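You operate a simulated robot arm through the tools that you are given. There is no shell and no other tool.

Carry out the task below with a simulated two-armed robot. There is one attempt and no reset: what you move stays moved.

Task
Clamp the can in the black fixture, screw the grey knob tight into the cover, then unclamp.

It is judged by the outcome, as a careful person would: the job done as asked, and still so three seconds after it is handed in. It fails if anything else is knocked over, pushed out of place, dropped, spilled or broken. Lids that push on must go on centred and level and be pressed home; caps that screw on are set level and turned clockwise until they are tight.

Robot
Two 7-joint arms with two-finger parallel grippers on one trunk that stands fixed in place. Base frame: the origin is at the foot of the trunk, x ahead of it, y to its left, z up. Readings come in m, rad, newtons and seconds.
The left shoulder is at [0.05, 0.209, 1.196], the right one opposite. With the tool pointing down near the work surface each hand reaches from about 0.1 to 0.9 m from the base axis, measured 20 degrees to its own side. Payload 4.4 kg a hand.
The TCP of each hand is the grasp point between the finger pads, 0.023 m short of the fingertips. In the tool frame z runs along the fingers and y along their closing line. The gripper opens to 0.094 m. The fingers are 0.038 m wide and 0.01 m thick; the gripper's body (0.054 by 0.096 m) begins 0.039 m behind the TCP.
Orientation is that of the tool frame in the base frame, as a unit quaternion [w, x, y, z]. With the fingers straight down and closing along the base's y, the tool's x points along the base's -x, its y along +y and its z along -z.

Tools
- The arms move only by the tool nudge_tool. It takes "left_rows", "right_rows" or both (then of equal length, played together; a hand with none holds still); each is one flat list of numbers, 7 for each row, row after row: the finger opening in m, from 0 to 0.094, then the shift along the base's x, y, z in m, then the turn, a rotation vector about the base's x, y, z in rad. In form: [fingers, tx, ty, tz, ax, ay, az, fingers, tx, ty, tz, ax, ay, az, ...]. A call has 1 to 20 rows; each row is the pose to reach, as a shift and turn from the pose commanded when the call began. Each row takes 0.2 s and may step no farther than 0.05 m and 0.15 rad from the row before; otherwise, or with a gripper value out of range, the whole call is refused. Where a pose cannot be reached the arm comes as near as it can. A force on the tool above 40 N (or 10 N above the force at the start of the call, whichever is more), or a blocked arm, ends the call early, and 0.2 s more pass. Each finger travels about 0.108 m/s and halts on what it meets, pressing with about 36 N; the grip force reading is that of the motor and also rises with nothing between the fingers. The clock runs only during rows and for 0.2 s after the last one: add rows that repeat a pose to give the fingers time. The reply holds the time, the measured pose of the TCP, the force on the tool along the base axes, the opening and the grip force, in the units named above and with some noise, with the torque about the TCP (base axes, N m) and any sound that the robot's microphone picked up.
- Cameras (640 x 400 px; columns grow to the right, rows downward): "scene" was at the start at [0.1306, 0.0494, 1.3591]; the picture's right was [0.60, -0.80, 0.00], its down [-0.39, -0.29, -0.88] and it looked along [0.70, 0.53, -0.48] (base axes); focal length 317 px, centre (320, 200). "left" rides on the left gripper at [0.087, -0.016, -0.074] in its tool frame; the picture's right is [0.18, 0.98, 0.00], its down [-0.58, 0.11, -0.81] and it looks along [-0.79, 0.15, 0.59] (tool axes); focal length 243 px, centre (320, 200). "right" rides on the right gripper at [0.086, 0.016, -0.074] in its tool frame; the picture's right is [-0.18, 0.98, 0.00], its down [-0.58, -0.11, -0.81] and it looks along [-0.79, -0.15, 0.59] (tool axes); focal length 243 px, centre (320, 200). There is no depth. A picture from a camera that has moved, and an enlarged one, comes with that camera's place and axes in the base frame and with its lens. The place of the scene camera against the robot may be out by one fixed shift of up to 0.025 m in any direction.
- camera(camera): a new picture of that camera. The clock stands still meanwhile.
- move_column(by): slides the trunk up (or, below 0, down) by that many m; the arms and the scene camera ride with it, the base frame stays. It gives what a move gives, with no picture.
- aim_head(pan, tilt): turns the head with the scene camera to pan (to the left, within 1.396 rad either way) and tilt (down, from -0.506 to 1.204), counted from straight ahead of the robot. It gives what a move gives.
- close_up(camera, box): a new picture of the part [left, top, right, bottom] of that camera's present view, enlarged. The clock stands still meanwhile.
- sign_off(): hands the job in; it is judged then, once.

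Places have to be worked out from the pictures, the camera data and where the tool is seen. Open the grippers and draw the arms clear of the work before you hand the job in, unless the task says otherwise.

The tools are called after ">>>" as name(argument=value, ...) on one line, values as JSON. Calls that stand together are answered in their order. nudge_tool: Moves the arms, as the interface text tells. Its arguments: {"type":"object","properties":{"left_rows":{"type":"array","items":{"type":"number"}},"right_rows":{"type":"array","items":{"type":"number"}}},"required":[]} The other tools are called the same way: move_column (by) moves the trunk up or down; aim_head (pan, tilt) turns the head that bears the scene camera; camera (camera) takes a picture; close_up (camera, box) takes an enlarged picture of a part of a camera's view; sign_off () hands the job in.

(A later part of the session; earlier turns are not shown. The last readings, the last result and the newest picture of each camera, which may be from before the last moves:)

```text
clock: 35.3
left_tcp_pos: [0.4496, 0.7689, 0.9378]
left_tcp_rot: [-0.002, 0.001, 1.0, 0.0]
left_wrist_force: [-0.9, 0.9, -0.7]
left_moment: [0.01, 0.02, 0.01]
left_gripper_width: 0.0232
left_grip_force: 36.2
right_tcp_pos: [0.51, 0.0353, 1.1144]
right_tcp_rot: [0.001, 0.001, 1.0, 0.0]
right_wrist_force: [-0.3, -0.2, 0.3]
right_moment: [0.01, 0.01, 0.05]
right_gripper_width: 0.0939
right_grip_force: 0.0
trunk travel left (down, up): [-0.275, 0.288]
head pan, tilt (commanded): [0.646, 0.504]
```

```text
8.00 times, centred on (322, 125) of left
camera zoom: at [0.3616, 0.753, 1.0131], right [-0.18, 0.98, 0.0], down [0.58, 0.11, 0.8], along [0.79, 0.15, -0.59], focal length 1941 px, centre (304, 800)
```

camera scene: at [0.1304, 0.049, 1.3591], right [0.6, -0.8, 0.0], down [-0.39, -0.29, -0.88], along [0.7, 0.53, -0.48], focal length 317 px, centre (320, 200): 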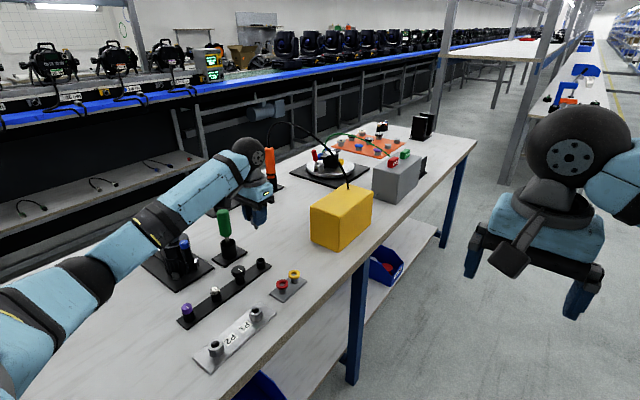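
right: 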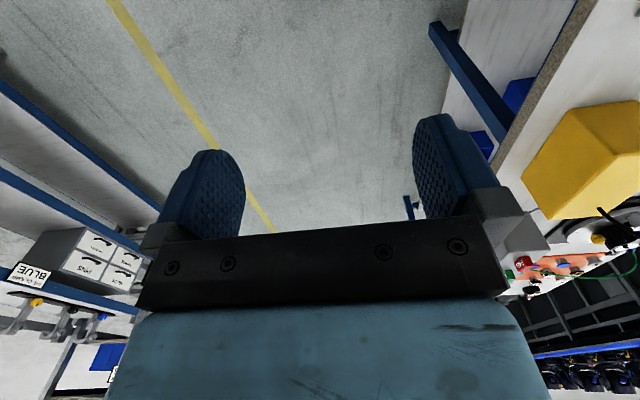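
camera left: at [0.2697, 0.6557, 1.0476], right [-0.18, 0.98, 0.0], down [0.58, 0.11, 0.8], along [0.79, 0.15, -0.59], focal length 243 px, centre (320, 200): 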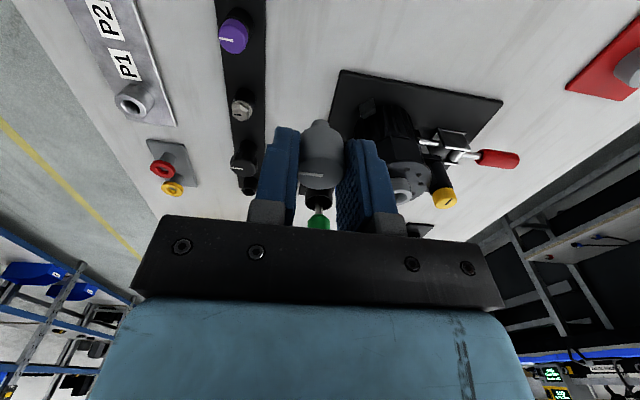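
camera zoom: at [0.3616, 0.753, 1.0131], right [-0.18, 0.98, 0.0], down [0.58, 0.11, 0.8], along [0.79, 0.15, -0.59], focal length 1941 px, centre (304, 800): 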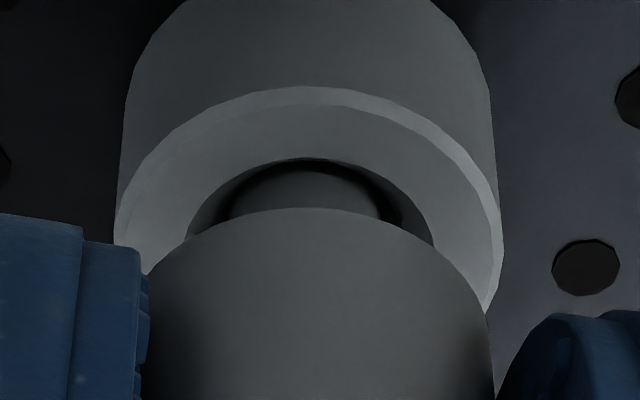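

The stem is entering the bore cleanly with no contact force. The views suggest the hole is slightly toward +x/+y, so I shift a fraction and keep lowering until I feel the thread.

>>> nudge_tool(left_rows=[0.0, 0.0008, 0.0004, 0, 0, 0, 0, 0.0, 0.0008, 0.0004, -0.002, 0, 0, 0, 0.0, 0.0008, 0.0004, -0.004, 0, 0, 0, 0.0, 0.0008, 0.0004, -0.006, 0, 0, 0, 0.0, 0.0008, 0.0004, -0.006, 0, 0, 0])

>>> close_up(camera="scene", box=[161, 225, 185, 245])

>>> close_up(camera="left", box=[290, 100, 354, 150])

```text
clock: 36.5
left_tcp_pos: [0.4497, 0.7705, 0.9323]
left_tcp_rot: [-0.001, 0.001, 1.0, 0.0]
left_wrist_force: [-0.3, 0.5, 5.7]
left_moment: [0.0, 0.05, 0.0]
left_gripper_width: 0.0232
left_grip_force: 35.9
right_tcp_pos: [0.5095, 0.034, 1.1152]
right_tcp_rot: [0.0, 0.0, 1.0, 0.001]
right_wrist_force: [0.1, -0.1, -0.5]
right_moment: [-0.01, -0.02, -0.01]
right_gripper_width: 0.0942
right_grip_force: 0.2
trunk travel left (down, up): [-0.275, 0.288]
head pan, tilt (commanded): [0.646, 0.504]
```

```text
16.00 times, centred on (173, 235) of scene
camera zoom: at [0.1301, 0.0485, 1.3593], right [0.6, -0.8, 0.0], down [-0.39, -0.29, -0.88], along [0.7, 0.53, -0.48], focal length 5073 px, centre (2672, -360)
```

zoom: 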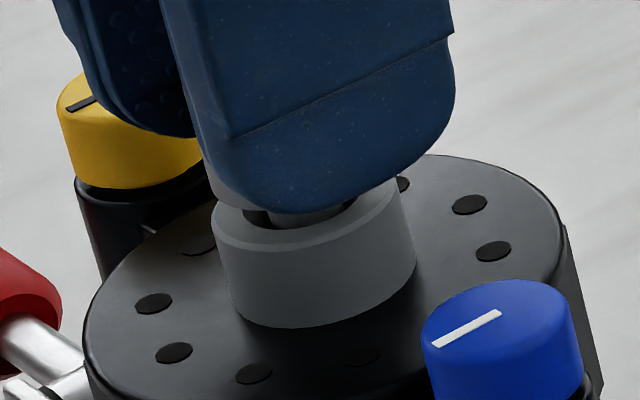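

```text
8.00 times, centred on (322, 125) of left
camera zoom: at [0.3629, 0.7534, 1.0072], right [-0.18, 0.98, 0.0], down [0.58, 0.11, 0.81], along [0.79, 0.15, -0.59], focal length 1941 px, centre (304, 800)
```

zoom: 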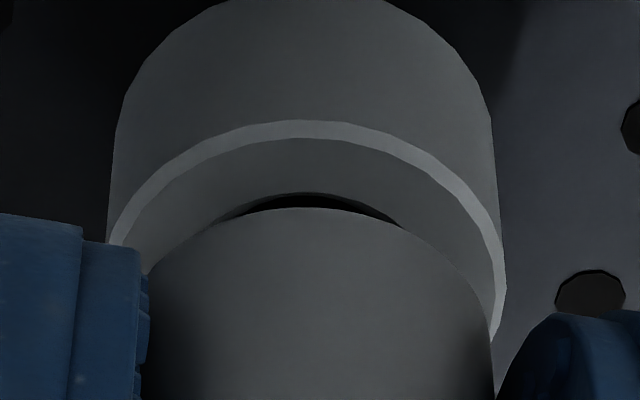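

Contact at 5.7 N: the stem tip is at the thread entry. I start turning clockwise (viewed from above) with a light downward bias, and watch height and torque.

>>> nudge_tool(left_rows=[0.0, 0, 0, -0.0002, 0, 0, -0.14, 0.0, 0, 0, -0.0004, 0, 0, -0.28, 0.0, 0, 0, -0.0006, 0, 0, -0.42, 0.0, 0, 0, -0.0008, 0, 0, -0.56, 0.0, 0, 0, -0.001, 0, 0, -0.7, 0.0, 0, 0, -0.0012, 0, 0, -0.84, 0.0, 0, 0, -0.0014, 0, 0, -0.98, 0.0, 0, 0, -0.0016, 0, 0, -1.12, 0.0, 0, 0, -0.0018, 0, 0, -1.26, 0.0, 0, 0, -0.002, 0, 0, -1.4, 0.0, 0, 0, -0.0022, 0, 0, -1.54])

>>> close_up(camera="scene", box=[157, 220, 189, 245])

>>> camera(camera="left")

```text
clock: 38.9
left_tcp_pos: [0.4505, 0.7695, 0.9323]
left_tcp_rot: [-0.001, 0.698, 0.716, 0.003]
left_wrist_force: [8.6, 11.9, 22.4]
left_moment: [0.3, -0.32, -0.03]
left_gripper_width: 0.0209
left_grip_force: 36.5
right_tcp_pos: [0.5087, 0.0335, 1.1163]
right_tcp_rot: [0.0, 0.0, 1.0, 0.002]
right_wrist_force: [-0.4, 0.0, 0.0]
right_moment: [0.01, 0.02, 0.02]
right_gripper_width: 0.0939
right_grip_force: 0.0
trunk travel left (down, up): [-0.275, 0.288]
head pan, tilt (commanded): [0.646, 0.504]
```

```text
16.00 times, centred on (173, 232) of scene
camera zoom: at [0.1297, 0.0475, 1.3594], right [0.6, -0.8, 0.0], down [-0.39, -0.29, -0.88], along [0.7, 0.53, -0.48], focal length 5073 px, centre (2672, -320)
```

zoom: 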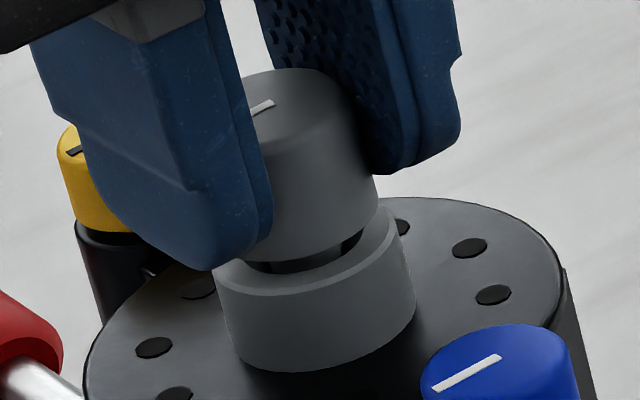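

```text
taken
camera left: at [0.43, 0.8542, 1.0068], right [0.98, 0.21, 0.0], down [0.12, -0.58, 0.8], along [0.17, -0.79, -0.6], focal length 243 px, centre (320, 200)
```

left: 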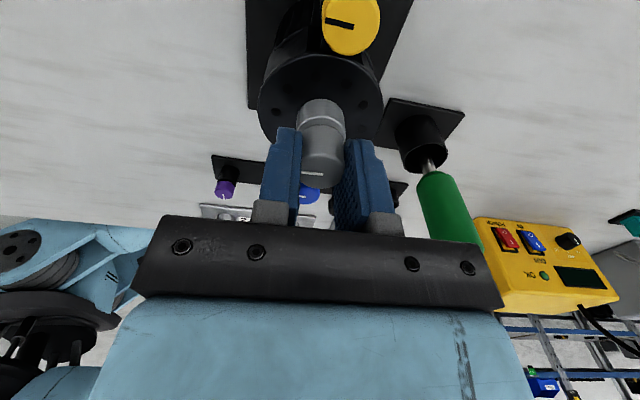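

The knob turned with the hand but did not descend, and a side force of (+9, +12) N shows the hole is slightly toward +x/+y. I ease the downward load and shift about 1 mm toward +x/+y to centre it.

>>> nudge_tool(left_rows=[0.0, 0.0005, 0.0007, 0.001, 0, 0, 0, 0.0, 0.001, 0.0014, 0.0015, 0, 0, 0, 0.0, 0.001, 0.0014, 0.0015, 0, 0, 0])

>>> close_up(camera="left", box=[280, 90, 360, 190])

>>> close_up(camera="scene", box=[157, 220, 189, 245])

```text
clock: 39.7
left_tcp_pos: [0.4499, 0.7701, 0.932]
left_tcp_rot: [-0.002, 0.697, 0.717, 0.0]
left_wrist_force: [-1.5, -4.1, 12.7]
left_moment: [-0.18, 0.18, -0.01]
left_gripper_width: 0.021
left_grip_force: 36.6
right_tcp_pos: [0.5092, 0.0332, 1.1145]
right_tcp_rot: [0.002, 0.001, 1.0, 0.001]
right_wrist_force: [0.2, -0.1, -0.8]
right_moment: [0.02, 0.03, -0.02]
right_gripper_width: 0.0939
right_grip_force: 0.1
trunk travel left (down, up): [-0.275, 0.288]
head pan, tilt (commanded): [0.646, 0.504]
```

```text
4.00 times, centred on (320, 140) of left
camera zoom: at [0.4305, 0.8549, 1.0069], right [0.98, 0.21, 0.0], down [0.13, -0.58, 0.8], along [0.17, -0.79, -0.59], focal length 970 px, centre (320, 440)
```

zoom: 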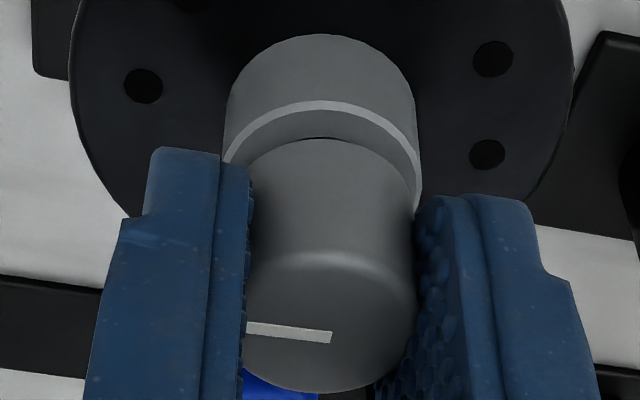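

```text
16.00 times, centred on (173, 232) of scene
camera zoom: at [0.1297, 0.0472, 1.3592], right [0.6, -0.8, 0.0], down [-0.39, -0.29, -0.88], along [0.7, 0.53, -0.48], focal length 5073 px, centre (2672, -320)
```

zoom: 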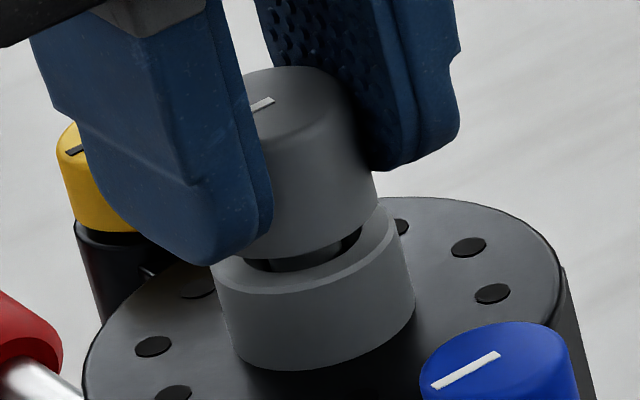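

The lateral load is nearly zero now and the knob looks level. I turn further clockwise with light pressure to see whether the thread bites.

>>> nudge_tool(left_rows=[0.0, 0, -0.0003, 0, 0, 0, -0.14, 0.0, 0, -0.0003, 0, 0, 0, -0.28, 0.0, 0, -0.0003, 0, 0, 0, -0.42, 0.0, 0, -0.0003, 0, 0, 0, -0.56, 0.0, 0, -0.0003, 0, 0, 0, -0.7])

>>> close_up(camera="scene", box=[157, 220, 189, 245])

```text
clock: 40.9
left_tcp_pos: [0.4513, 0.7703, 0.9311]
left_tcp_rot: [-0.003, 0.901, 0.434, 0.002]
left_wrist_force: [-6.6, -0.6, 8.4]
left_moment: [-0.03, 0.21, 0.03]
left_gripper_width: 0.0219
left_grip_force: 36.3
right_tcp_pos: [0.5091, 0.0342, 1.1155]
right_tcp_rot: [0.002, 0.0, 1.0, 0.001]
right_wrist_force: [0.3, 0.5, 0.1]
right_moment: [-0.01, -0.01, -0.01]
right_gripper_width: 0.0941
right_grip_force: 0.0
trunk travel left (down, up): [-0.275, 0.288]
head pan, tilt (commanded): [0.646, 0.504]
```

```text
16.00 times, centred on (173, 232) of scene
camera zoom: at [0.1293, 0.0479, 1.3593], right [0.6, -0.8, 0.0], down [-0.38, -0.29, -0.88], along [0.7, 0.53, -0.48], focal length 5073 px, centre (2672, -320)
```

zoom: 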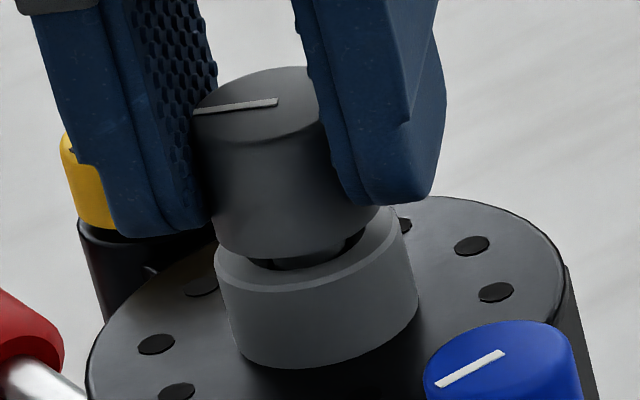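

It seems to have descended about 0.5 mm (Fz fell from 12.7 to 8.4 N), so the thread may be biting. I continue turning with a slightly lower z target.

>>> nudge_tool(left_rows=[0.0, -0.0004, 0, -0.0002, 0, 0, -0.14, 0.0, -0.0006, 0, -0.0004, 0, 0, -0.28, 0.0, -0.0006, 0, -0.0006, 0, 0, -0.42, 0.0, -0.0006, 0, -0.0008, 0, 0, -0.56, 0.0, -0.0006, 0, -0.001, 0, 0, -0.7])

>>> close_up(camera="scene", box=[157, 220, 189, 245])

```text
clock: 42.1
left_tcp_pos: [0.45, 0.7701, 0.9318]
left_tcp_rot: [-0.001, 0.991, 0.134, 0.002]
left_wrist_force: [0.7, 0.6, 11.9]
left_moment: [0.17, -0.01, -0.03]
left_gripper_width: 0.0218
left_grip_force: 35.4
left hand out of reach, approached as far as the arm can: row 5
right_tcp_pos: [0.5098, 0.0339, 1.1147]
right_tcp_rot: [0.0, 0.001, 1.0, 0.002]
right_wrist_force: [0.2, 0.3, 0.2]
right_moment: [-0.01, 0.03, 0.03]
right_gripper_width: 0.094
right_grip_force: 0.1
trunk travel left (down, up): [-0.275, 0.288]
head pan, tilt (commanded): [0.646, 0.504]
```

```text
16.00 times, centred on (173, 232) of scene
camera zoom: at [0.1297, 0.0477, 1.3593], right [0.6, -0.8, 0.0], down [-0.39, -0.29, -0.88], along [0.7, 0.53, -0.48], focal length 5073 px, centre (2672, -320)
```

zoom: 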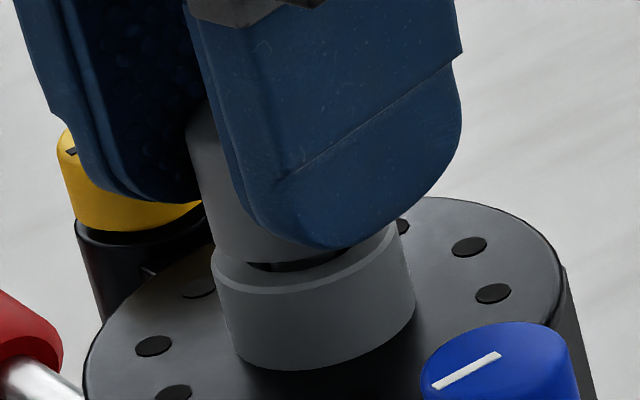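

The wrist's clockwise limit is near yaw −165°, and the z/force bookkeeping suggests roughly 1 mm of descent. I open the fingers to release the knob and check how it sits.

>>> nudge_tool(left_rows=[0.03, 0, 0, 0.001, 0, 0, 0, 0.045, 0, 0, 0.002, 0, 0, 0, 0.045, 0, 0, 0.002, 0, 0, 0])

>>> close_up(camera="scene", box=[157, 220, 189, 245])

>>> camera(camera="left")

```text
clock: 42.9
left_tcp_pos: [0.4499, 0.771, 0.9304]
left_tcp_rot: [-0.001, 0.991, 0.134, 0.001]
left_wrist_force: [0.0, -0.1, -0.7]
left_moment: [-0.04, 0.02, 0.01]
left_gripper_width: 0.0452
left_grip_force: 0.0
right_tcp_pos: [0.5102, 0.034, 1.1152]
right_tcp_rot: [-0.001, -0.001, 1.0, 0.0]
right_wrist_force: [0.8, 0.6, -0.3]
right_moment: [-0.02, -0.02, 0.01]
right_gripper_width: 0.0937
right_grip_force: 0.0
trunk travel left (down, up): [-0.275, 0.288]
head pan, tilt (commanded): [0.646, 0.504]
```

```text
16.00 times, centred on (173, 232) of scene
camera zoom: at [0.1307, 0.0496, 1.359], right [0.6, -0.8, 0.0], down [-0.39, -0.29, -0.88], along [0.7, 0.53, -0.48], focal length 5073 px, centre (2672, -320)
```

zoom: 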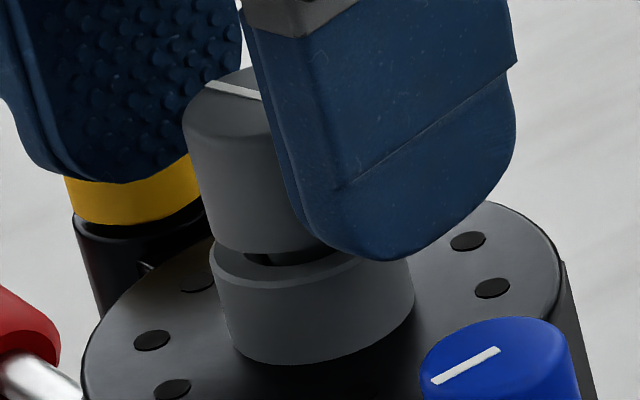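

```text
taken
camera left: at [0.5278, 0.8086, 1.0057], right [0.44, -0.9, 0.0], down [-0.53, -0.26, 0.8], along [-0.72, -0.35, -0.59], focal length 243 px, centre (320, 200)
```

left: 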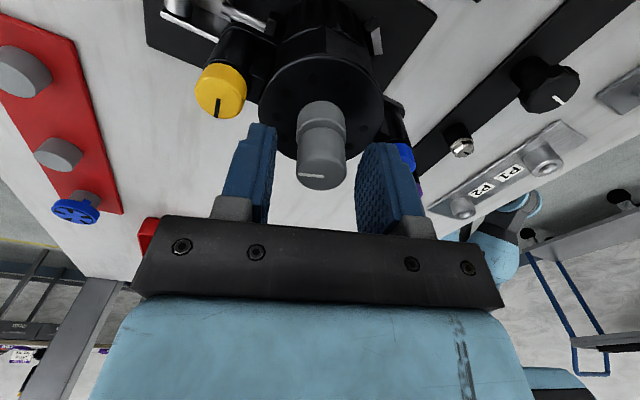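

>>> close_up(camera="left", box=[280, 90, 360, 200])

```text
3.64 times, centred on (320, 145) of left
camera zoom: at [0.5278, 0.8086, 1.0057], right [0.44, -0.9, 0.0], down [-0.53, -0.26, 0.8], along [-0.72, -0.35, -0.59], focal length 882 px, centre (320, 400)
```

zoom: 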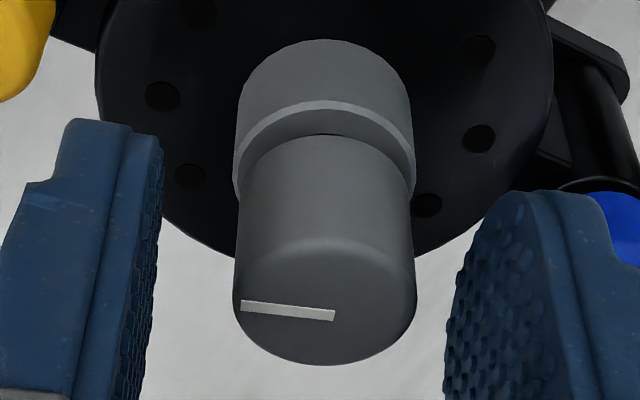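

The knob stands upright and coaxial in the collar. I rotate the open hand counter-clockwise around it to wind up for another stroke, re-centring on the knob axis at about (0.4502, 0.7702).

>>> nudge_tool(left_rows=[0.045, 0.0003, -0.0007, 0.001, 0, 0, 0.145, 0.045, 0.0003, -0.0007, 0.001, 0, 0, 0.29, 0.045, 0.0003, -0.0007, 0.001, 0, 0, 0.435, 0.045, 0.0003, -0.0007, 0.001, 0, 0, 0.58, 0.045, 0.0003, -0.0007, 0.001, 0, 0, 0.725, 0.045, 0.0003, -0.0007, 0.001, 0, 0, 0.87, 0.045, 0.0003, -0.0007, 0.001, 0, 0, 1.015, 0.045, 0.0003, -0.0007, 0.001, 0, 0, 1.16, 0.045, 0.0003, -0.0007, 0.001, 0, 0, 1.305, 0.045, 0.0003, -0.0007, 0.001, 0, 0, 1.45, 0.045, 0.0003, -0.0007, 0.001, 0, 0, 1.595, 0.045, 0.0003, -0.0007, 0.001, 0, 0, 1.74, 0.045, 0.0003, -0.0007, 0.001, 0, 0, 1.885, 0.045, 0.0003, -0.0007, 0.001, 0, 0, 2.03, 0.045, 0.0003, -0.0007, 0.001, 0, 0, 2.175, 0.045, 0.0003, -0.0007, 0.001, 0, 0, 2.32, 0.045, 0.0003, -0.0007, 0.001, 0, 0, 2.465, 0.045, 0.0003, -0.0007, 0.001, 0, 0, 2.61, 0.045, 0.0003, -0.0007, 0.001, 0, 0, 2.755, 0.045, 0.0003, -0.0007, 0.001, 0, 0, 2.88])

>>> close_up(camera="left", box=[280, 90, 360, 200])

>>> close_up(camera="scene", box=[157, 220, 189, 245])

```text
clock: 47.1
left_tcp_pos: [0.4509, 0.7706, 0.9328]
left_tcp_rot: [-0.001, -0.006, 1.0, -0.001]
left_wrist_force: [0.1, -0.9, -0.3]
left_moment: [0.0, 0.03, 0.0]
left_gripper_width: 0.0449
left_grip_force: 0.0
right_tcp_pos: [0.5099, 0.0342, 1.1142]
right_tcp_rot: [0.0, -0.001, 1.0, 0.0]
right_wrist_force: [0.4, -0.5, -0.3]
right_moment: [0.02, 0.0, -0.01]
right_gripper_width: 0.0939
right_grip_force: 0.0
trunk travel left (down, up): [-0.275, 0.288]
head pan, tilt (commanded): [0.646, 0.504]
```

```text
3.64 times, centred on (320, 145) of left
camera zoom: at [0.3636, 0.7527, 1.0078], right [-0.19, 0.98, 0.0], down [0.58, 0.12, 0.8], along [0.79, 0.16, -0.59], focal length 882 px, centre (320, 400)
```

zoom: 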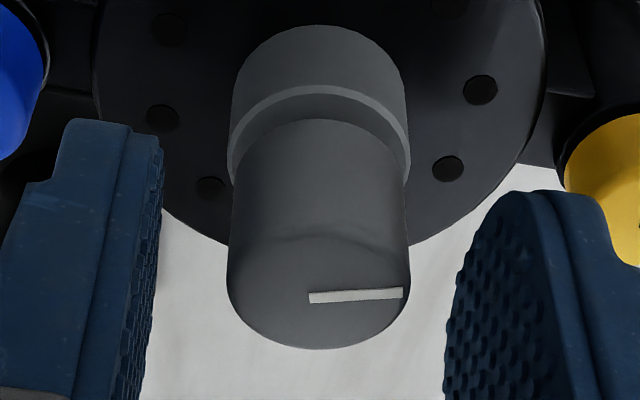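

```text
16.00 times, centred on (173, 232) of scene
camera zoom: at [0.1306, 0.0494, 1.3591], right [0.6, -0.8, 0.0], down [-0.39, -0.29, -0.88], along [0.7, 0.53, -0.48], focal length 5073 px, centre (2672, -320)
```

zoom: 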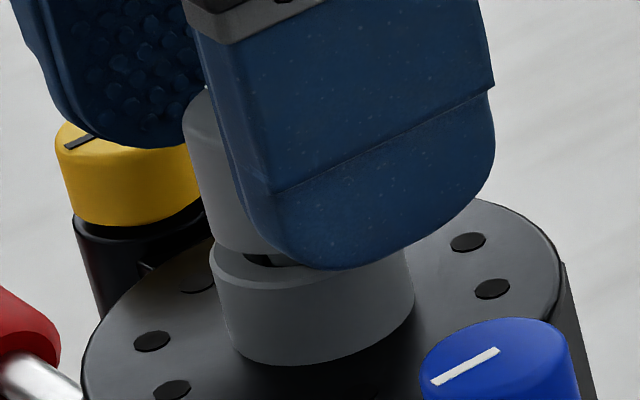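

The knob has stayed in place and turned with the last stroke; its axis matches the collar and the TCP. I wind back a further 90° and then re-grip.

>>> nudge_tool(left_rows=[0.045, -0.0004, 0, 0, 0, 0, 0.145, 0.045, -0.0004, 0, 0, 0, 0, 0.29, 0.045, -0.0004, 0, 0, 0, 0, 0.435, 0.045, -0.0004, 0, 0, 0, 0, 0.58, 0.045, -0.0004, 0, 0, 0, 0, 0.725, 0.045, -0.0004, 0, 0, 0, 0, 0.87, 0.045, -0.0004, 0, 0, 0, 0, 1.015, 0.045, -0.0004, 0, 0, 0, 0, 1.16, 0.045, -0.0004, 0, 0, 0, 0, 1.305, 0.045, -0.0004, 0, 0, 0, 0, 1.45, 0.045, -0.0004, 0, 0, 0, 0, 1.57])

>>> close_up(camera="left", box=[280, 90, 360, 200])

>>> camera(camera="scene")

```text
clock: 49.5
left_tcp_pos: [0.4509, 0.7698, 0.9321]
left_tcp_rot: [0.001, 0.71, -0.704, 0.002]
left_wrist_force: [0.3, -0.3, -0.4]
left_moment: [0.0, 0.0, -0.02]
left_gripper_width: 0.045
left_grip_force: 0.2
right_tcp_pos: [0.5094, 0.0337, 1.1143]
right_tcp_rot: [0.0, 0.001, 1.0, 0.0]
right_wrist_force: [-0.2, -0.3, 0.1]
right_moment: [-0.01, 0.01, 0.01]
right_gripper_width: 0.0941
right_grip_force: 0.1
trunk travel left (down, up): [-0.275, 0.288]
head pan, tilt (commanded): [0.646, 0.504]
```

```text
3.64 times, centred on (320, 145) of left
camera zoom: at [0.4665, 0.6837, 1.0073], right [-0.98, -0.19, 0.0], down [-0.12, 0.58, 0.8], along [-0.16, 0.79, -0.59], focal length 882 px, centre (320, 400)
```

zoom: 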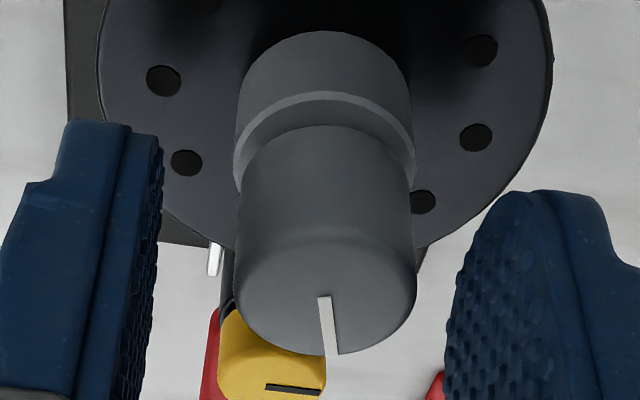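

```text
taken
camera scene: at [0.1305, 0.0493, 1.3591], right [0.6, -0.8, 0.0], down [-0.39, -0.29, -0.88], along [0.7, 0.53, -0.48], focal length 317 px, centre (320, 200)
```

scene: 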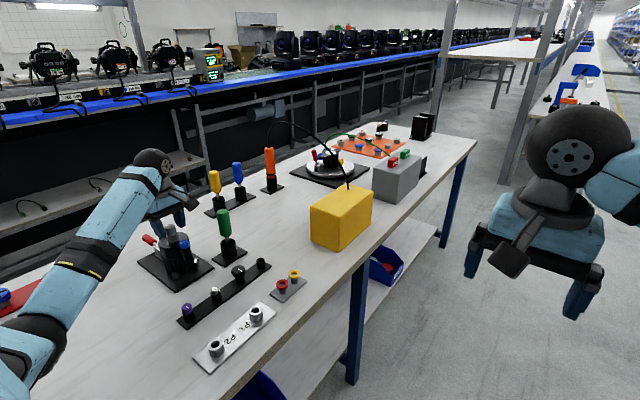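

The knob axis is at x≈0.4501. I shift onto it, lower 2 mm and grip again at yaw +90°.

>>> nudge_tool(left_rows=[0.045, -0.0008, 0.0003, -0.001, 0, 0, 0, 0.045, -0.0008, 0.0003, -0.002, 0, 0, 0, 0.02, -0.0008, 0.0003, -0.002, 0, 0, 0, 0.0, -0.0008, 0.0003, -0.002, 0, 0, 0, 0.0, -0.0008, 0.0003, -0.002, 0, 0, 0])

```text
clock: 50.7
left_tcp_pos: [0.4501, 0.771, 0.9308]
left_tcp_rot: [-0.001, 0.709, -0.705, 0.001]
left_wrist_force: [-1.0, 1.0, -0.1]
left_moment: [0.02, 0.01, 0.0]
left_gripper_width: 0.0234
left_grip_force: 35.7
right_tcp_pos: [0.5093, 0.0346, 1.1151]
right_tcp_rot: [0.0, -0.001, 1.0, 0.001]
right_wrist_force: [0.5, 0.2, 0.4]
right_moment: [-0.01, 0.01, -0.03]
right_gripper_width: 0.0942
right_grip_force: 0.1
trunk travel left (down, up): [-0.275, 0.288]
head pan, tilt (commanded): [0.646, 0.504]
```

The grip is centred with no side load. I turn clockwise 160° with a slow downward bias.

>>> nudge_tool(left_rows=[0.0, 0, 0, -0.0006, 0, 0, -0.14, 0.0, 0, 0, -0.0008, 0, 0, -0.28, 0.0, 0, 0, -0.0009, 0, 0, -0.42, 0.0, 0, 0, -0.001, 0, 0, -0.56, 0.0, 0, 0, -0.0011, 0, 0, -0.7, 0.0, 0, 0, -0.0012, 0, 0, -0.84, 0.0, 0, 0, -0.0013, 0, 0, -0.98, 0.0, 0, 0, -0.0014, 0, 0, -1.12, 0.0, 0, 0, -0.0015, 0, 0, -1.26, 0.0, 0, 0, -0.0016, 0, 0, -1.4, 0.0, 0, 0, -0.0017, 0, 0, -1.54, 0.0, 0, 0, -0.0018, 0, 0, -1.68, 0.0, 0, 0, -0.0019, 0, 0, -1.82, 0.0, 0, 0, -0.002, 0, 0, -1.96, 0.0, 0, 0, -0.0021, 0, 0, -2.1, 0.0, 0, 0, -0.0022, 0, 0, -2.24, 0.0, 0, 0, -0.0023, 0, 0, -2.38, 0.0, 0, 0, -0.0024, 0, 0, -2.52, 0.0, 0, 0, -0.0025, 0, 0, -2.66, 0.0, 0, 0, -0.0026, 0, 0, -2.8])

>>> close_up(camera="scene", box=[157, 220, 189, 245])

>>> close_up(camera="left", box=[280, 90, 360, 200])

```text
clock: 54.9
left_tcp_pos: [0.4502, 0.7706, 0.9283]
left_tcp_rot: [-0.002, 0.574, 0.819, 0.0]
left_wrist_force: [2.4, -4.9, -0.4]
left_moment: [-0.14, -0.08, 0.02]
left_gripper_width: 0.0234
left_grip_force: 36.2
right_tcp_pos: [0.5106, 0.0358, 1.1158]
right_tcp_rot: [0.0, -0.001, 1.0, 0.0]
right_wrist_force: [0.9, 0.2, -0.4]
right_moment: [-0.04, -0.02, -0.03]
right_gripper_width: 0.094
right_grip_force: 0.0
trunk travel left (down, up): [-0.275, 0.288]
head pan, tilt (commanded): [0.646, 0.504]
```

```text
16.00 times, centred on (173, 232) of scene
camera zoom: at [0.131, 0.0489, 1.359], right [0.6, -0.8, 0.0], down [-0.39, -0.29, -0.88], along [0.7, 0.53, -0.48], focal length 5073 px, centre (2672, -320)
```

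zoom: 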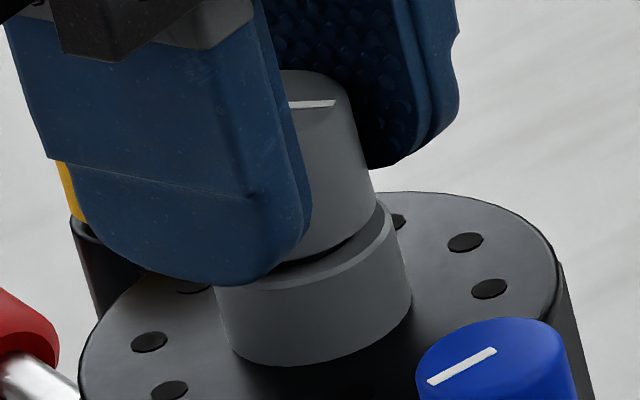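

```text
3.64 times, centred on (320, 145) of left
camera zoom: at [0.4043, 0.8455, 1.003], right [0.86, 0.51, 0.0], down [0.3, -0.51, 0.8], along [0.41, -0.69, -0.59], focal length 882 px, centre (320, 400)
```

zoom: 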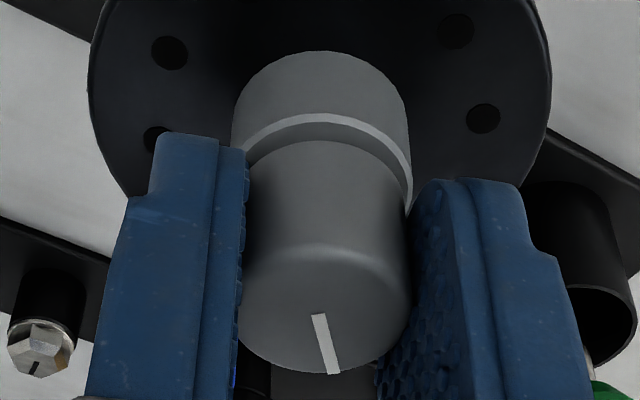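

The gap between knob and collar has shrunk by about 2 mm in this stroke, so the thread is now engaged. I continue clockwise to the wrist limit.

>>> nudge_tool(left_rows=[0.0, 0, 0, -0.0002, 0, 0, -0.14, 0.0, 0, 0, -0.0004, 0, 0, -0.28, 0.0, 0, 0, -0.0005, 0, 0, -0.42, 0.0, 0, 0, -0.0006, 0, 0, -0.56, 0.0, 0, 0, -0.0007, 0, 0, -0.7, 0.0, 0, 0, -0.0008, 0, 0, -0.84, 0.0, 0, 0, -0.0009, 0, 0, -0.98, 0.0, 0, 0, -0.001, 0, 0, -1.12, 0.0, 0, 0, -0.0011, 0, 0, -1.26, 0.0, 0, 0, -0.0012, 0, 0, -1.4, 0.0, 0, 0, -0.0013, 0, 0, -1.54])

>>> close_up(camera="scene", box=[157, 220, 189, 245])

>>> close_up(camera="left", box=[280, 90, 360, 200])

```text
clock: 57.3
left_tcp_pos: [0.4496, 0.7695, 0.9268]
left_tcp_rot: [-0.001, 0.982, 0.187, 0.001]
left_wrist_force: [2.7, -3.4, 0.2]
left_moment: [-0.05, -0.1, 0.27]
left_gripper_width: 0.0234
left_grip_force: 35.7
right_tcp_pos: [0.5103, 0.0343, 1.1144]
right_tcp_rot: [0.0, 0.0, 1.0, 0.001]
right_wrist_force: [-0.5, 0.6, 0.2]
right_moment: [0.0, 0.04, 0.0]
right_gripper_width: 0.0942
right_grip_force: 0.1
trunk travel left (down, up): [-0.275, 0.288]
head pan, tilt (commanded): [0.646, 0.504]
```

```text
16.00 times, centred on (173, 232) of scene
camera zoom: at [0.1309, 0.049, 1.359], right [0.6, -0.8, 0.0], down [-0.39, -0.29, -0.88], along [0.7, 0.53, -0.48], focal length 5073 px, centre (2672, -320)
```

zoom: 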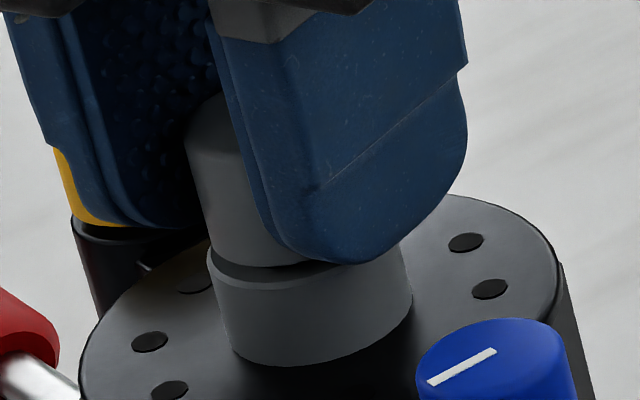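

```text
3.64 times, centred on (320, 145) of left
camera zoom: at [0.5229, 0.8162, 1.0015], right [0.53, -0.85, 0.0], down [-0.5, -0.32, 0.8], along [-0.68, -0.43, -0.59], focal length 882 px, centre (320, 400)
```

zoom: 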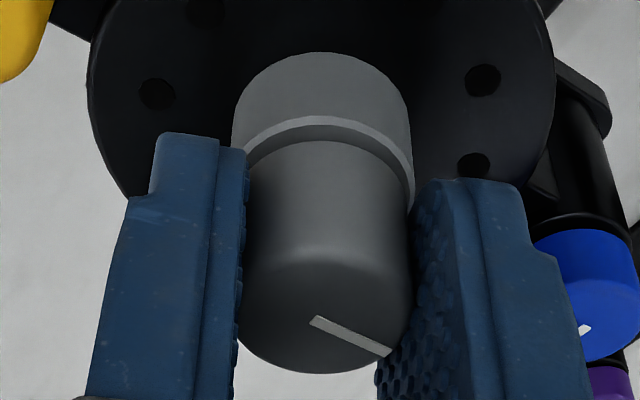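

The torque has risen to 0.27 N·m and the mark shows the knob slipping in the fingers near the end of this stroke. I open and lift slightly to inspect how far the knob is seated.

>>> nudge_tool(left_rows=[0.03, 0, 0, 0, 0, 0, 0, 0.05, 0, 0, 0, 0, 0, 0, 0.05, 0, 0, 0.025, 0, 0, 0.1, 0.05, 0, 0, 0.05, 0, 0, 0.2, 0.05, 0, 0, 0.05, 0, 0, 0.2])

>>> close_up(camera="scene", box=[157, 220, 189, 245])

>>> close_up(camera="left", box=[270, 60, 370, 150])

```text
clock: 58.5
left_tcp_pos: [0.4498, 0.7714, 0.9784]
left_tcp_rot: [-0.002, 0.958, 0.285, 0.001]
left_wrist_force: [-0.4, -0.5, 0.6]
left_moment: [-0.01, 0.01, 0.05]
left_gripper_width: 0.0502
left_grip_force: 0.0
right_tcp_pos: [0.5091, 0.0346, 1.1158]
right_tcp_rot: [0.0, 0.0, 1.0, 0.0]
right_wrist_force: [-0.1, 0.5, -0.9]
right_moment: [-0.01, 0.0, 0.0]
right_gripper_width: 0.094
right_grip_force: 0.1
trunk travel left (down, up): [-0.275, 0.288]
head pan, tilt (commanded): [0.646, 0.504]
```

```text
16.00 times, centred on (173, 232) of scene
camera zoom: at [0.1307, 0.0495, 1.3591], right [0.6, -0.8, 0.0], down [-0.39, -0.29, -0.88], along [0.7, 0.53, -0.48], focal length 5073 px, centre (2672, -320)
```

zoom: 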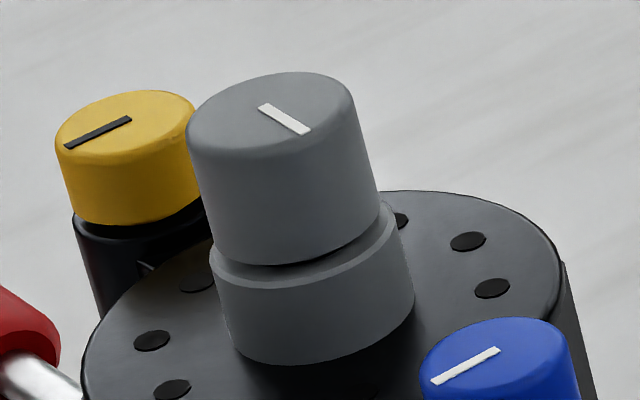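

```text
4.44 times, centred on (320, 105) of left
camera zoom: at [0.5118, 0.8313, 1.0522], right [0.69, -0.72, 0.0], down [-0.43, -0.41, 0.8], along [-0.58, -0.56, -0.59], focal length 1078 px, centre (320, 622)
```

zoom: 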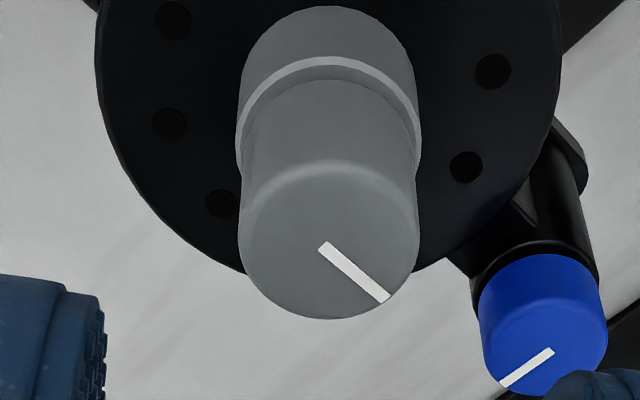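

The knob has descended, with a small dark groove left between it and the collar. I wind the hand back again for another stroke to find out whether it still turns or is tight.

>>> nudge_tool(left_rows=[0.045, 0.0006, -0.001, 0, 0, 0, 0.145, 0.045, 0.0006, -0.001, 0, 0, 0, 0.29, 0.045, 0.0006, -0.001, 0, 0, 0, 0.435, 0.045, 0.0006, -0.001, 0, 0, 0, 0.58, 0.045, 0.0006, -0.001, 0, 0, 0, 0.725, 0.045, 0.0006, -0.001, 0, 0, 0, 0.87, 0.045, 0.0006, -0.001, 0, 0, 0, 1.015, 0.045, 0.0006, -0.001, 0, 0, 0, 1.16, 0.045, 0.0006, -0.001, 0, 0, 0, 1.305, 0.045, 0.0006, -0.001, 0, 0, 0, 1.45, 0.045, 0.0006, -0.001, 0, 0, 0, 1.595, 0.045, 0.0006, -0.001, 0, 0, 0, 1.74, 0.045, 0.0006, -0.001, 0, 0, 0, 1.885, 0.045, 0.0006, -0.001, 0, 0, 0, 2.03, 0.045, 0.0006, -0.001, 0, 0, 0, 2.175, 0.045, 0.0006, -0.001, 0, 0, 0, 2.32, 0.045, 0.0006, -0.001, 0, 0, 0, 2.465, 0.045, 0.0006, -0.001, 0, 0, 0, 2.61, 0.045, 0.0006, -0.001, 0, 0, 0, 2.755, 0.045, 0.0006, -0.001, 0, 0, 0, 2.9])

>>> close_up(camera="left", box=[270, 60, 370, 150])

```text
clock: 62.7
left_tcp_pos: [0.4515, 0.7693, 0.9772]
left_tcp_rot: [-0.001, -0.169, 0.986, -0.001]
left_wrist_force: [-0.1, -0.2, -0.1]
left_moment: [0.01, 0.0, -0.01]
left_gripper_width: 0.0449
left_grip_force: 0.1
right_tcp_pos: [0.5104, 0.0348, 1.1148]
right_tcp_rot: [0.0, 0.001, 1.0, 0.0]
right_wrist_force: [0.2, 0.1, 0.1]
right_moment: [-0.03, -0.01, -0.02]
right_gripper_width: 0.0937
right_grip_force: 0.1
trunk travel left (down, up): [-0.275, 0.288]
head pan, tilt (commanded): [0.646, 0.504]
```

```text
4.44 times, centred on (320, 105) of left
camera zoom: at [0.3736, 0.7249, 1.0515], right [-0.5, 0.87, 0.0], down [0.51, 0.3, 0.8], along [0.7, 0.4, -0.59], focal length 1078 px, centre (320, 622)
```

zoom: 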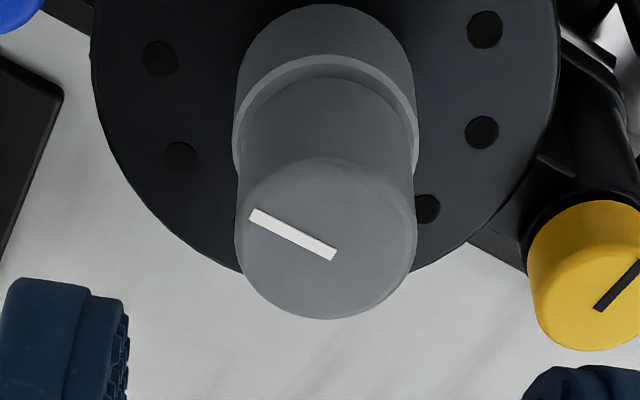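

The knob axis is at about (0.4506, 0.7703). I descend to just above the collar, re-grip, and read the forces.

>>> nudge_tool(left_rows=[0.045, -0.0008, 0.0009, -0.025, 0, 0, 0, 0.045, -0.0008, 0.0009, -0.046, 0, 0, 0, 0.045, -0.0008, 0.0009, -0.05, 0, 0, 0, 0.02, -0.0008, 0.0009, -0.05, 0, 0, 0, 0.0, -0.0008, 0.0009, -0.05, 0, 0, 0, 0.0, -0.0008, 0.0009, -0.05, 0, 0, 0])

>>> close_up(camera="left", box=[280, 90, 360, 200])

```text
clock: 64.1
left_tcp_pos: [0.4488, 0.7694, 0.9278]
left_tcp_rot: [-0.002, -0.169, 0.986, -0.001]
left_wrist_force: [0.3, 0.1, 0.3]
left_moment: [0.02, 0.02, -0.01]
left_gripper_width: 0.023
left_grip_force: 35.8
right_tcp_pos: [0.5105, 0.0346, 1.1142]
right_tcp_rot: [0.001, -0.001, 1.0, 0.0]
right_wrist_force: [0.2, 0.7, 0.5]
right_moment: [-0.01, 0.01, 0.0]
right_gripper_width: 0.094
right_grip_force: 0.0
trunk travel left (down, up): [-0.275, 0.288]
head pan, tilt (commanded): [0.646, 0.504]
```

```text
3.64 times, centred on (320, 145) of left
camera zoom: at [0.3722, 0.7254, 1.0023], right [-0.5, 0.87, 0.0], down [0.51, 0.3, 0.8], along [0.7, 0.4, -0.59], focal length 882 px, centre (320, 400)
```

zoom: 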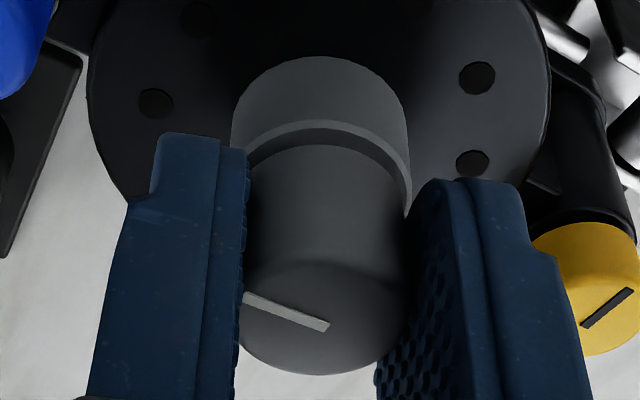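

Gripped with zero load. I turn clockwise 50° and check the torque and whether the knob follows.

>>> nudge_tool(left_rows=[0.0, 0, 0, -0.0001, 0, 0, -0.14, 0.0, 0, 0, -0.0002, 0, 0, -0.28, 0.0, 0, 0, -0.0003, 0, 0, -0.42, 0.0, 0, 0, -0.0004, 0, 0, -0.56, 0.0, 0, 0, -0.0005, 0, 0, -0.7, 0.0, 0, 0, -0.0006, 0, 0, -0.84])

>>> close_up(camera="left", box=[280, 90, 360, 200])

```text
clock: 65.5
left_tcp_pos: [0.4488, 0.7709, 0.9274]
left_tcp_rot: [-0.001, 0.25, 0.968, 0.0]
left_wrist_force: [-0.3, -2.2, 0.9]
left_moment: [-0.05, 0.03, 0.25]
left_gripper_width: 0.0233
left_grip_force: 35.8
right_tcp_pos: [0.5094, 0.0355, 1.1139]
right_tcp_rot: [-0.001, -0.001, 1.0, 0.001]
right_wrist_force: [0.3, 0.5, -0.7]
right_moment: [0.01, 0.01, 0.03]
right_gripper_width: 0.094
right_grip_force: 0.0
trunk travel left (down, up): [-0.275, 0.288]
head pan, tilt (commanded): [0.646, 0.504]
```

```text
3.64 times, centred on (320, 145) of left
camera zoom: at [0.3651, 0.7975, 1.0013], right [0.31, 0.95, 0.0], down [0.56, -0.19, 0.8], along [0.76, -0.25, -0.59], focal length 882 px, centre (320, 400)
```

zoom: 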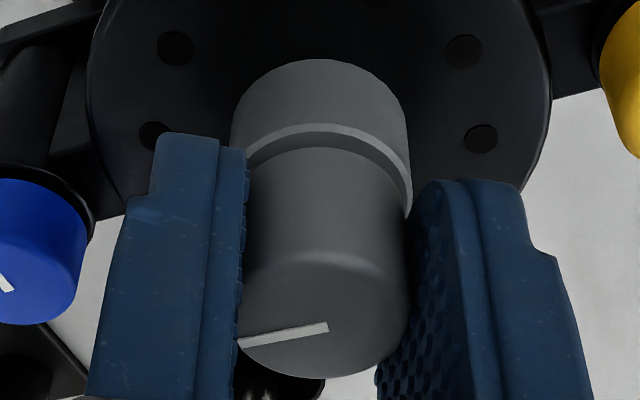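

Torque reached 0.25 N·m and the mark shows the knob turned only about 12° before slipping in the fingers, so it is getting tight. I turn further to confirm that it no longer moves.

>>> nudge_tool(left_rows=[0.0, 0.0004, 0, -0.0001, 0, 0, -0.14, 0.0, 0.0006, 0, -0.0002, 0, 0, -0.28, 0.0, 0.0006, 0, -0.0003, 0, 0, -0.42, 0.0, 0.0006, 0, -0.0004, 0, 0, -0.56, 0.0, 0.0006, 0, -0.0005, 0, 0, -0.7, 0.0, 0.0006, 0, -0.0006, 0, 0, -0.84])

>>> close_up(camera="left", box=[280, 90, 360, 200])

>>> close_up(camera="scene", box=[157, 220, 189, 245])

```text
clock: 66.9
left_tcp_pos: [0.4494, 0.7699, 0.9254]
left_tcp_rot: [-0.001, 0.623, 0.783, 0.002]
left_wrist_force: [0.1, -0.2, 0.1]
left_moment: [0.02, 0.02, 0.29]
left_gripper_width: 0.0235
left_grip_force: 36.0
right_tcp_pos: [0.5098, 0.0352, 1.1145]
right_tcp_rot: [0.0, 0.0, 1.0, 0.0]
right_wrist_force: [-0.1, 1.0, 0.1]
right_moment: [0.0, -0.01, 0.01]
right_gripper_width: 0.0941
right_grip_force: 0.0
trunk travel left (down, up): [-0.275, 0.288]
head pan, tilt (commanded): [0.646, 0.504]
```

```text
3.64 times, centred on (320, 145) of left
camera zoom: at [0.4138, 0.8509, 1.0004], right [0.92, 0.4, 0.0], down [0.24, -0.54, 0.8], along [0.32, -0.74, -0.59], focal length 882 px, centre (320, 400)
```

zoom: 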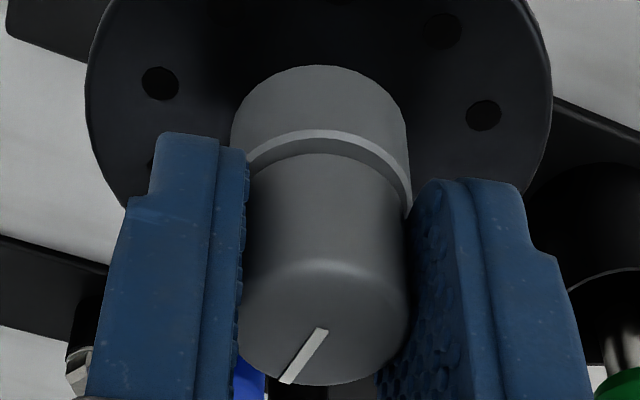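

```text
16.00 times, centred on (173, 232) of scene
camera zoom: at [0.1305, 0.0493, 1.3591], right [0.6, -0.8, 0.0], down [-0.39, -0.29, -0.88], along [0.7, 0.53, -0.48], focal length 5073 px, centre (2672, -320)
```

zoom: 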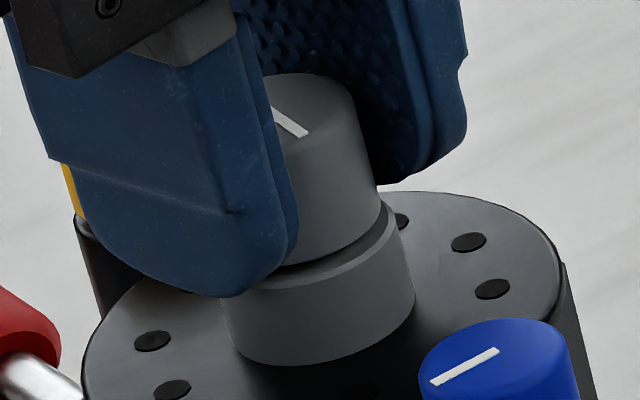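

The hand turned 48° while the knob moved only about 2–3°, with 0.29 N·m of torque: it is tight. I release, lift clear and inspect it against the seated yellow and blue knobs.

>>> nudge_tool(left_rows=[0.03, 0, 0, 0, 0, 0, 0, 0.05, 0, 0, 0, 0, 0, 0, 0.05, 0, 0, 0.03, 0, 0, 0.1, 0.05, -0.03, 0.0, 0.06, 0, 0, 0.2, 0.05, -0.06, 0.0, 0.08, 0, 0, 0.34, 0.05, -0.09, 0.0, 0.09, 0, 0, 0.48, 0.05, -0.12, 0.0, 0.09, 0, 0, 0.62, 0.05, -0.14, 0.0, 0.09, 0, 0, 0.76, 0.05, -0.15, 0.0, 0.09, 0, 0, 0.9, 0.05, -0.15, 0.0, 0.09, 0, 0, 1.04, 0.05, -0.15, 0.0, 0.09, 0, 0, 1.18, 0.05, -0.15, 0.0, 0.09, 0, 0, 1.34])

>>> camera(camera="left")

>>> close_up(camera="scene", box=[157, 220, 189, 240])

```text
refused: row 12 steps farther than a row can; nothing moved
```

```text
taken
camera left: at [0.4138, 0.8509, 1.0004], right [0.92, 0.4, 0.0], down [0.24, -0.54, 0.8], along [0.32, -0.74, -0.59], focal length 243 px, centre (320, 200)
```

left: 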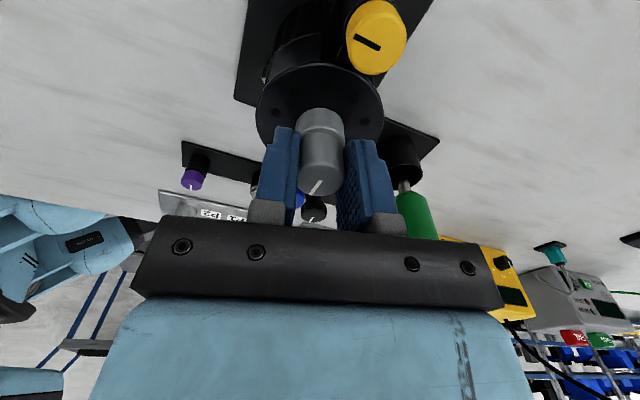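

```text
16.00 times, centred on (173, 230) of scene
camera zoom: at [0.1305, 0.0493, 1.3591], right [0.6, -0.8, 0.0], down [-0.39, -0.29, -0.88], along [0.7, 0.53, -0.48], focal length 5073 px, centre (2672, -280)
```

zoom: 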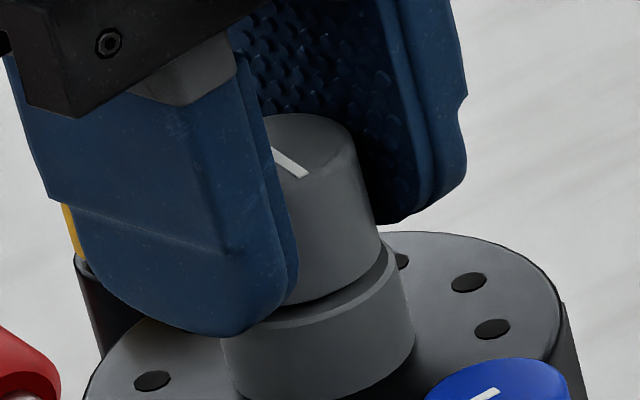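

The call was refused because one turn step was too big, so nothing moved. I repeat the release and retreat with smaller steps.

>>> nudge_tool(left_rows=[0.03, 0, 0, 0, 0, 0, 0, 0.05, 0, 0, 0, 0, 0, 0, 0.05, 0, 0, 0.03, 0, 0, 0.1, 0.05, -0.02, 0.0, 0.06, 0, 0, 0.22, 0.05, -0.05, 0.0, 0.08, 0, 0, 0.35, 0.05, -0.08, 0.0, 0.09, 0, 0, 0.49, 0.05, -0.1, 0.0, 0.09, 0, 0, 0.63, 0.05, -0.12, 0.0, 0.09, 0, 0, 0.77, 0.05, -0.13, 0.0, 0.09, 0, 0, 0.91, 0.05, -0.13, 0.0, 0.09, 0, 0, 1.05, 0.05, -0.13, 0.0, 0.09, 0, 0, 1.19, 0.05, -0.13, 0.0, 0.09, 0, 0, 1.34])

>>> camera(camera="left")

>>> close_up(camera="scene", box=[157, 220, 189, 240])

```text
clock: 69.5
left_tcp_pos: [0.3199, 0.7705, 1.0149]
left_tcp_rot: [-0.002, 0.0, 1.0, -0.002]
left_wrist_force: [0.3, 0.2, 0.3]
left_moment: [0.02, -0.03, 0.0]
left_gripper_width: 0.05
left_grip_force: 0.0
right_tcp_pos: [0.5089, 0.0369, 1.1144]
right_tcp_rot: [0.0, 0.0, 1.0, 0.0]
right_wrist_force: [0.1, 0.1, 1.4]
right_moment: [0.01, 0.05, -0.01]
right_gripper_width: 0.094
right_grip_force: 0.1
trunk travel left (down, up): [-0.275, 0.288]
head pan, tilt (commanded): [0.646, 0.504]
```

```text
taken
camera left: at [0.2327, 0.7536, 1.0904], right [-0.18, 0.98, 0.0], down [0.58, 0.11, 0.8], along [0.79, 0.15, -0.59], focal length 243 px, centre (320, 200)
```

left: 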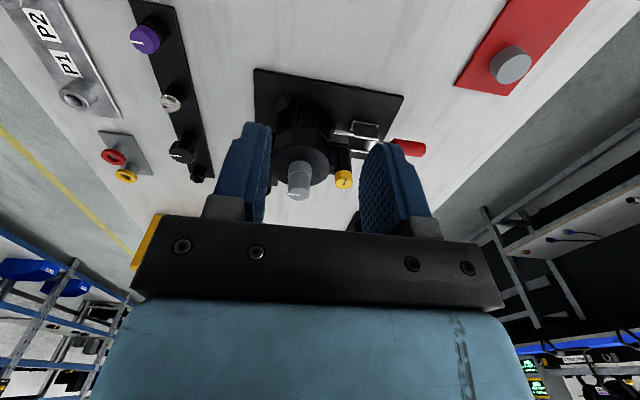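

```text
16.00 times, centred on (173, 230) of scene
camera zoom: at [0.1306, 0.0493, 1.3591], right [0.6, -0.8, 0.0], down [-0.39, -0.29, -0.88], along [0.7, 0.53, -0.48], focal length 5073 px, centre (2672, -280)
```

zoom: 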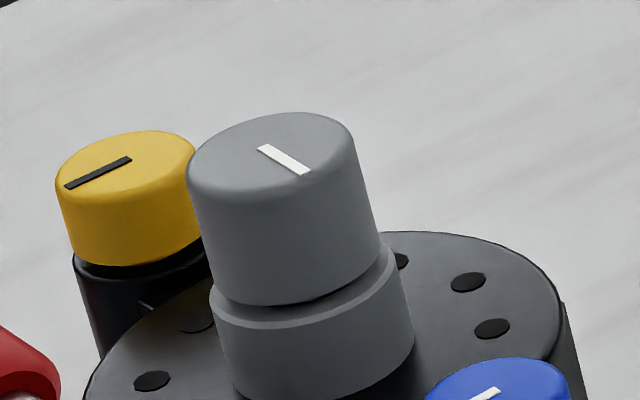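

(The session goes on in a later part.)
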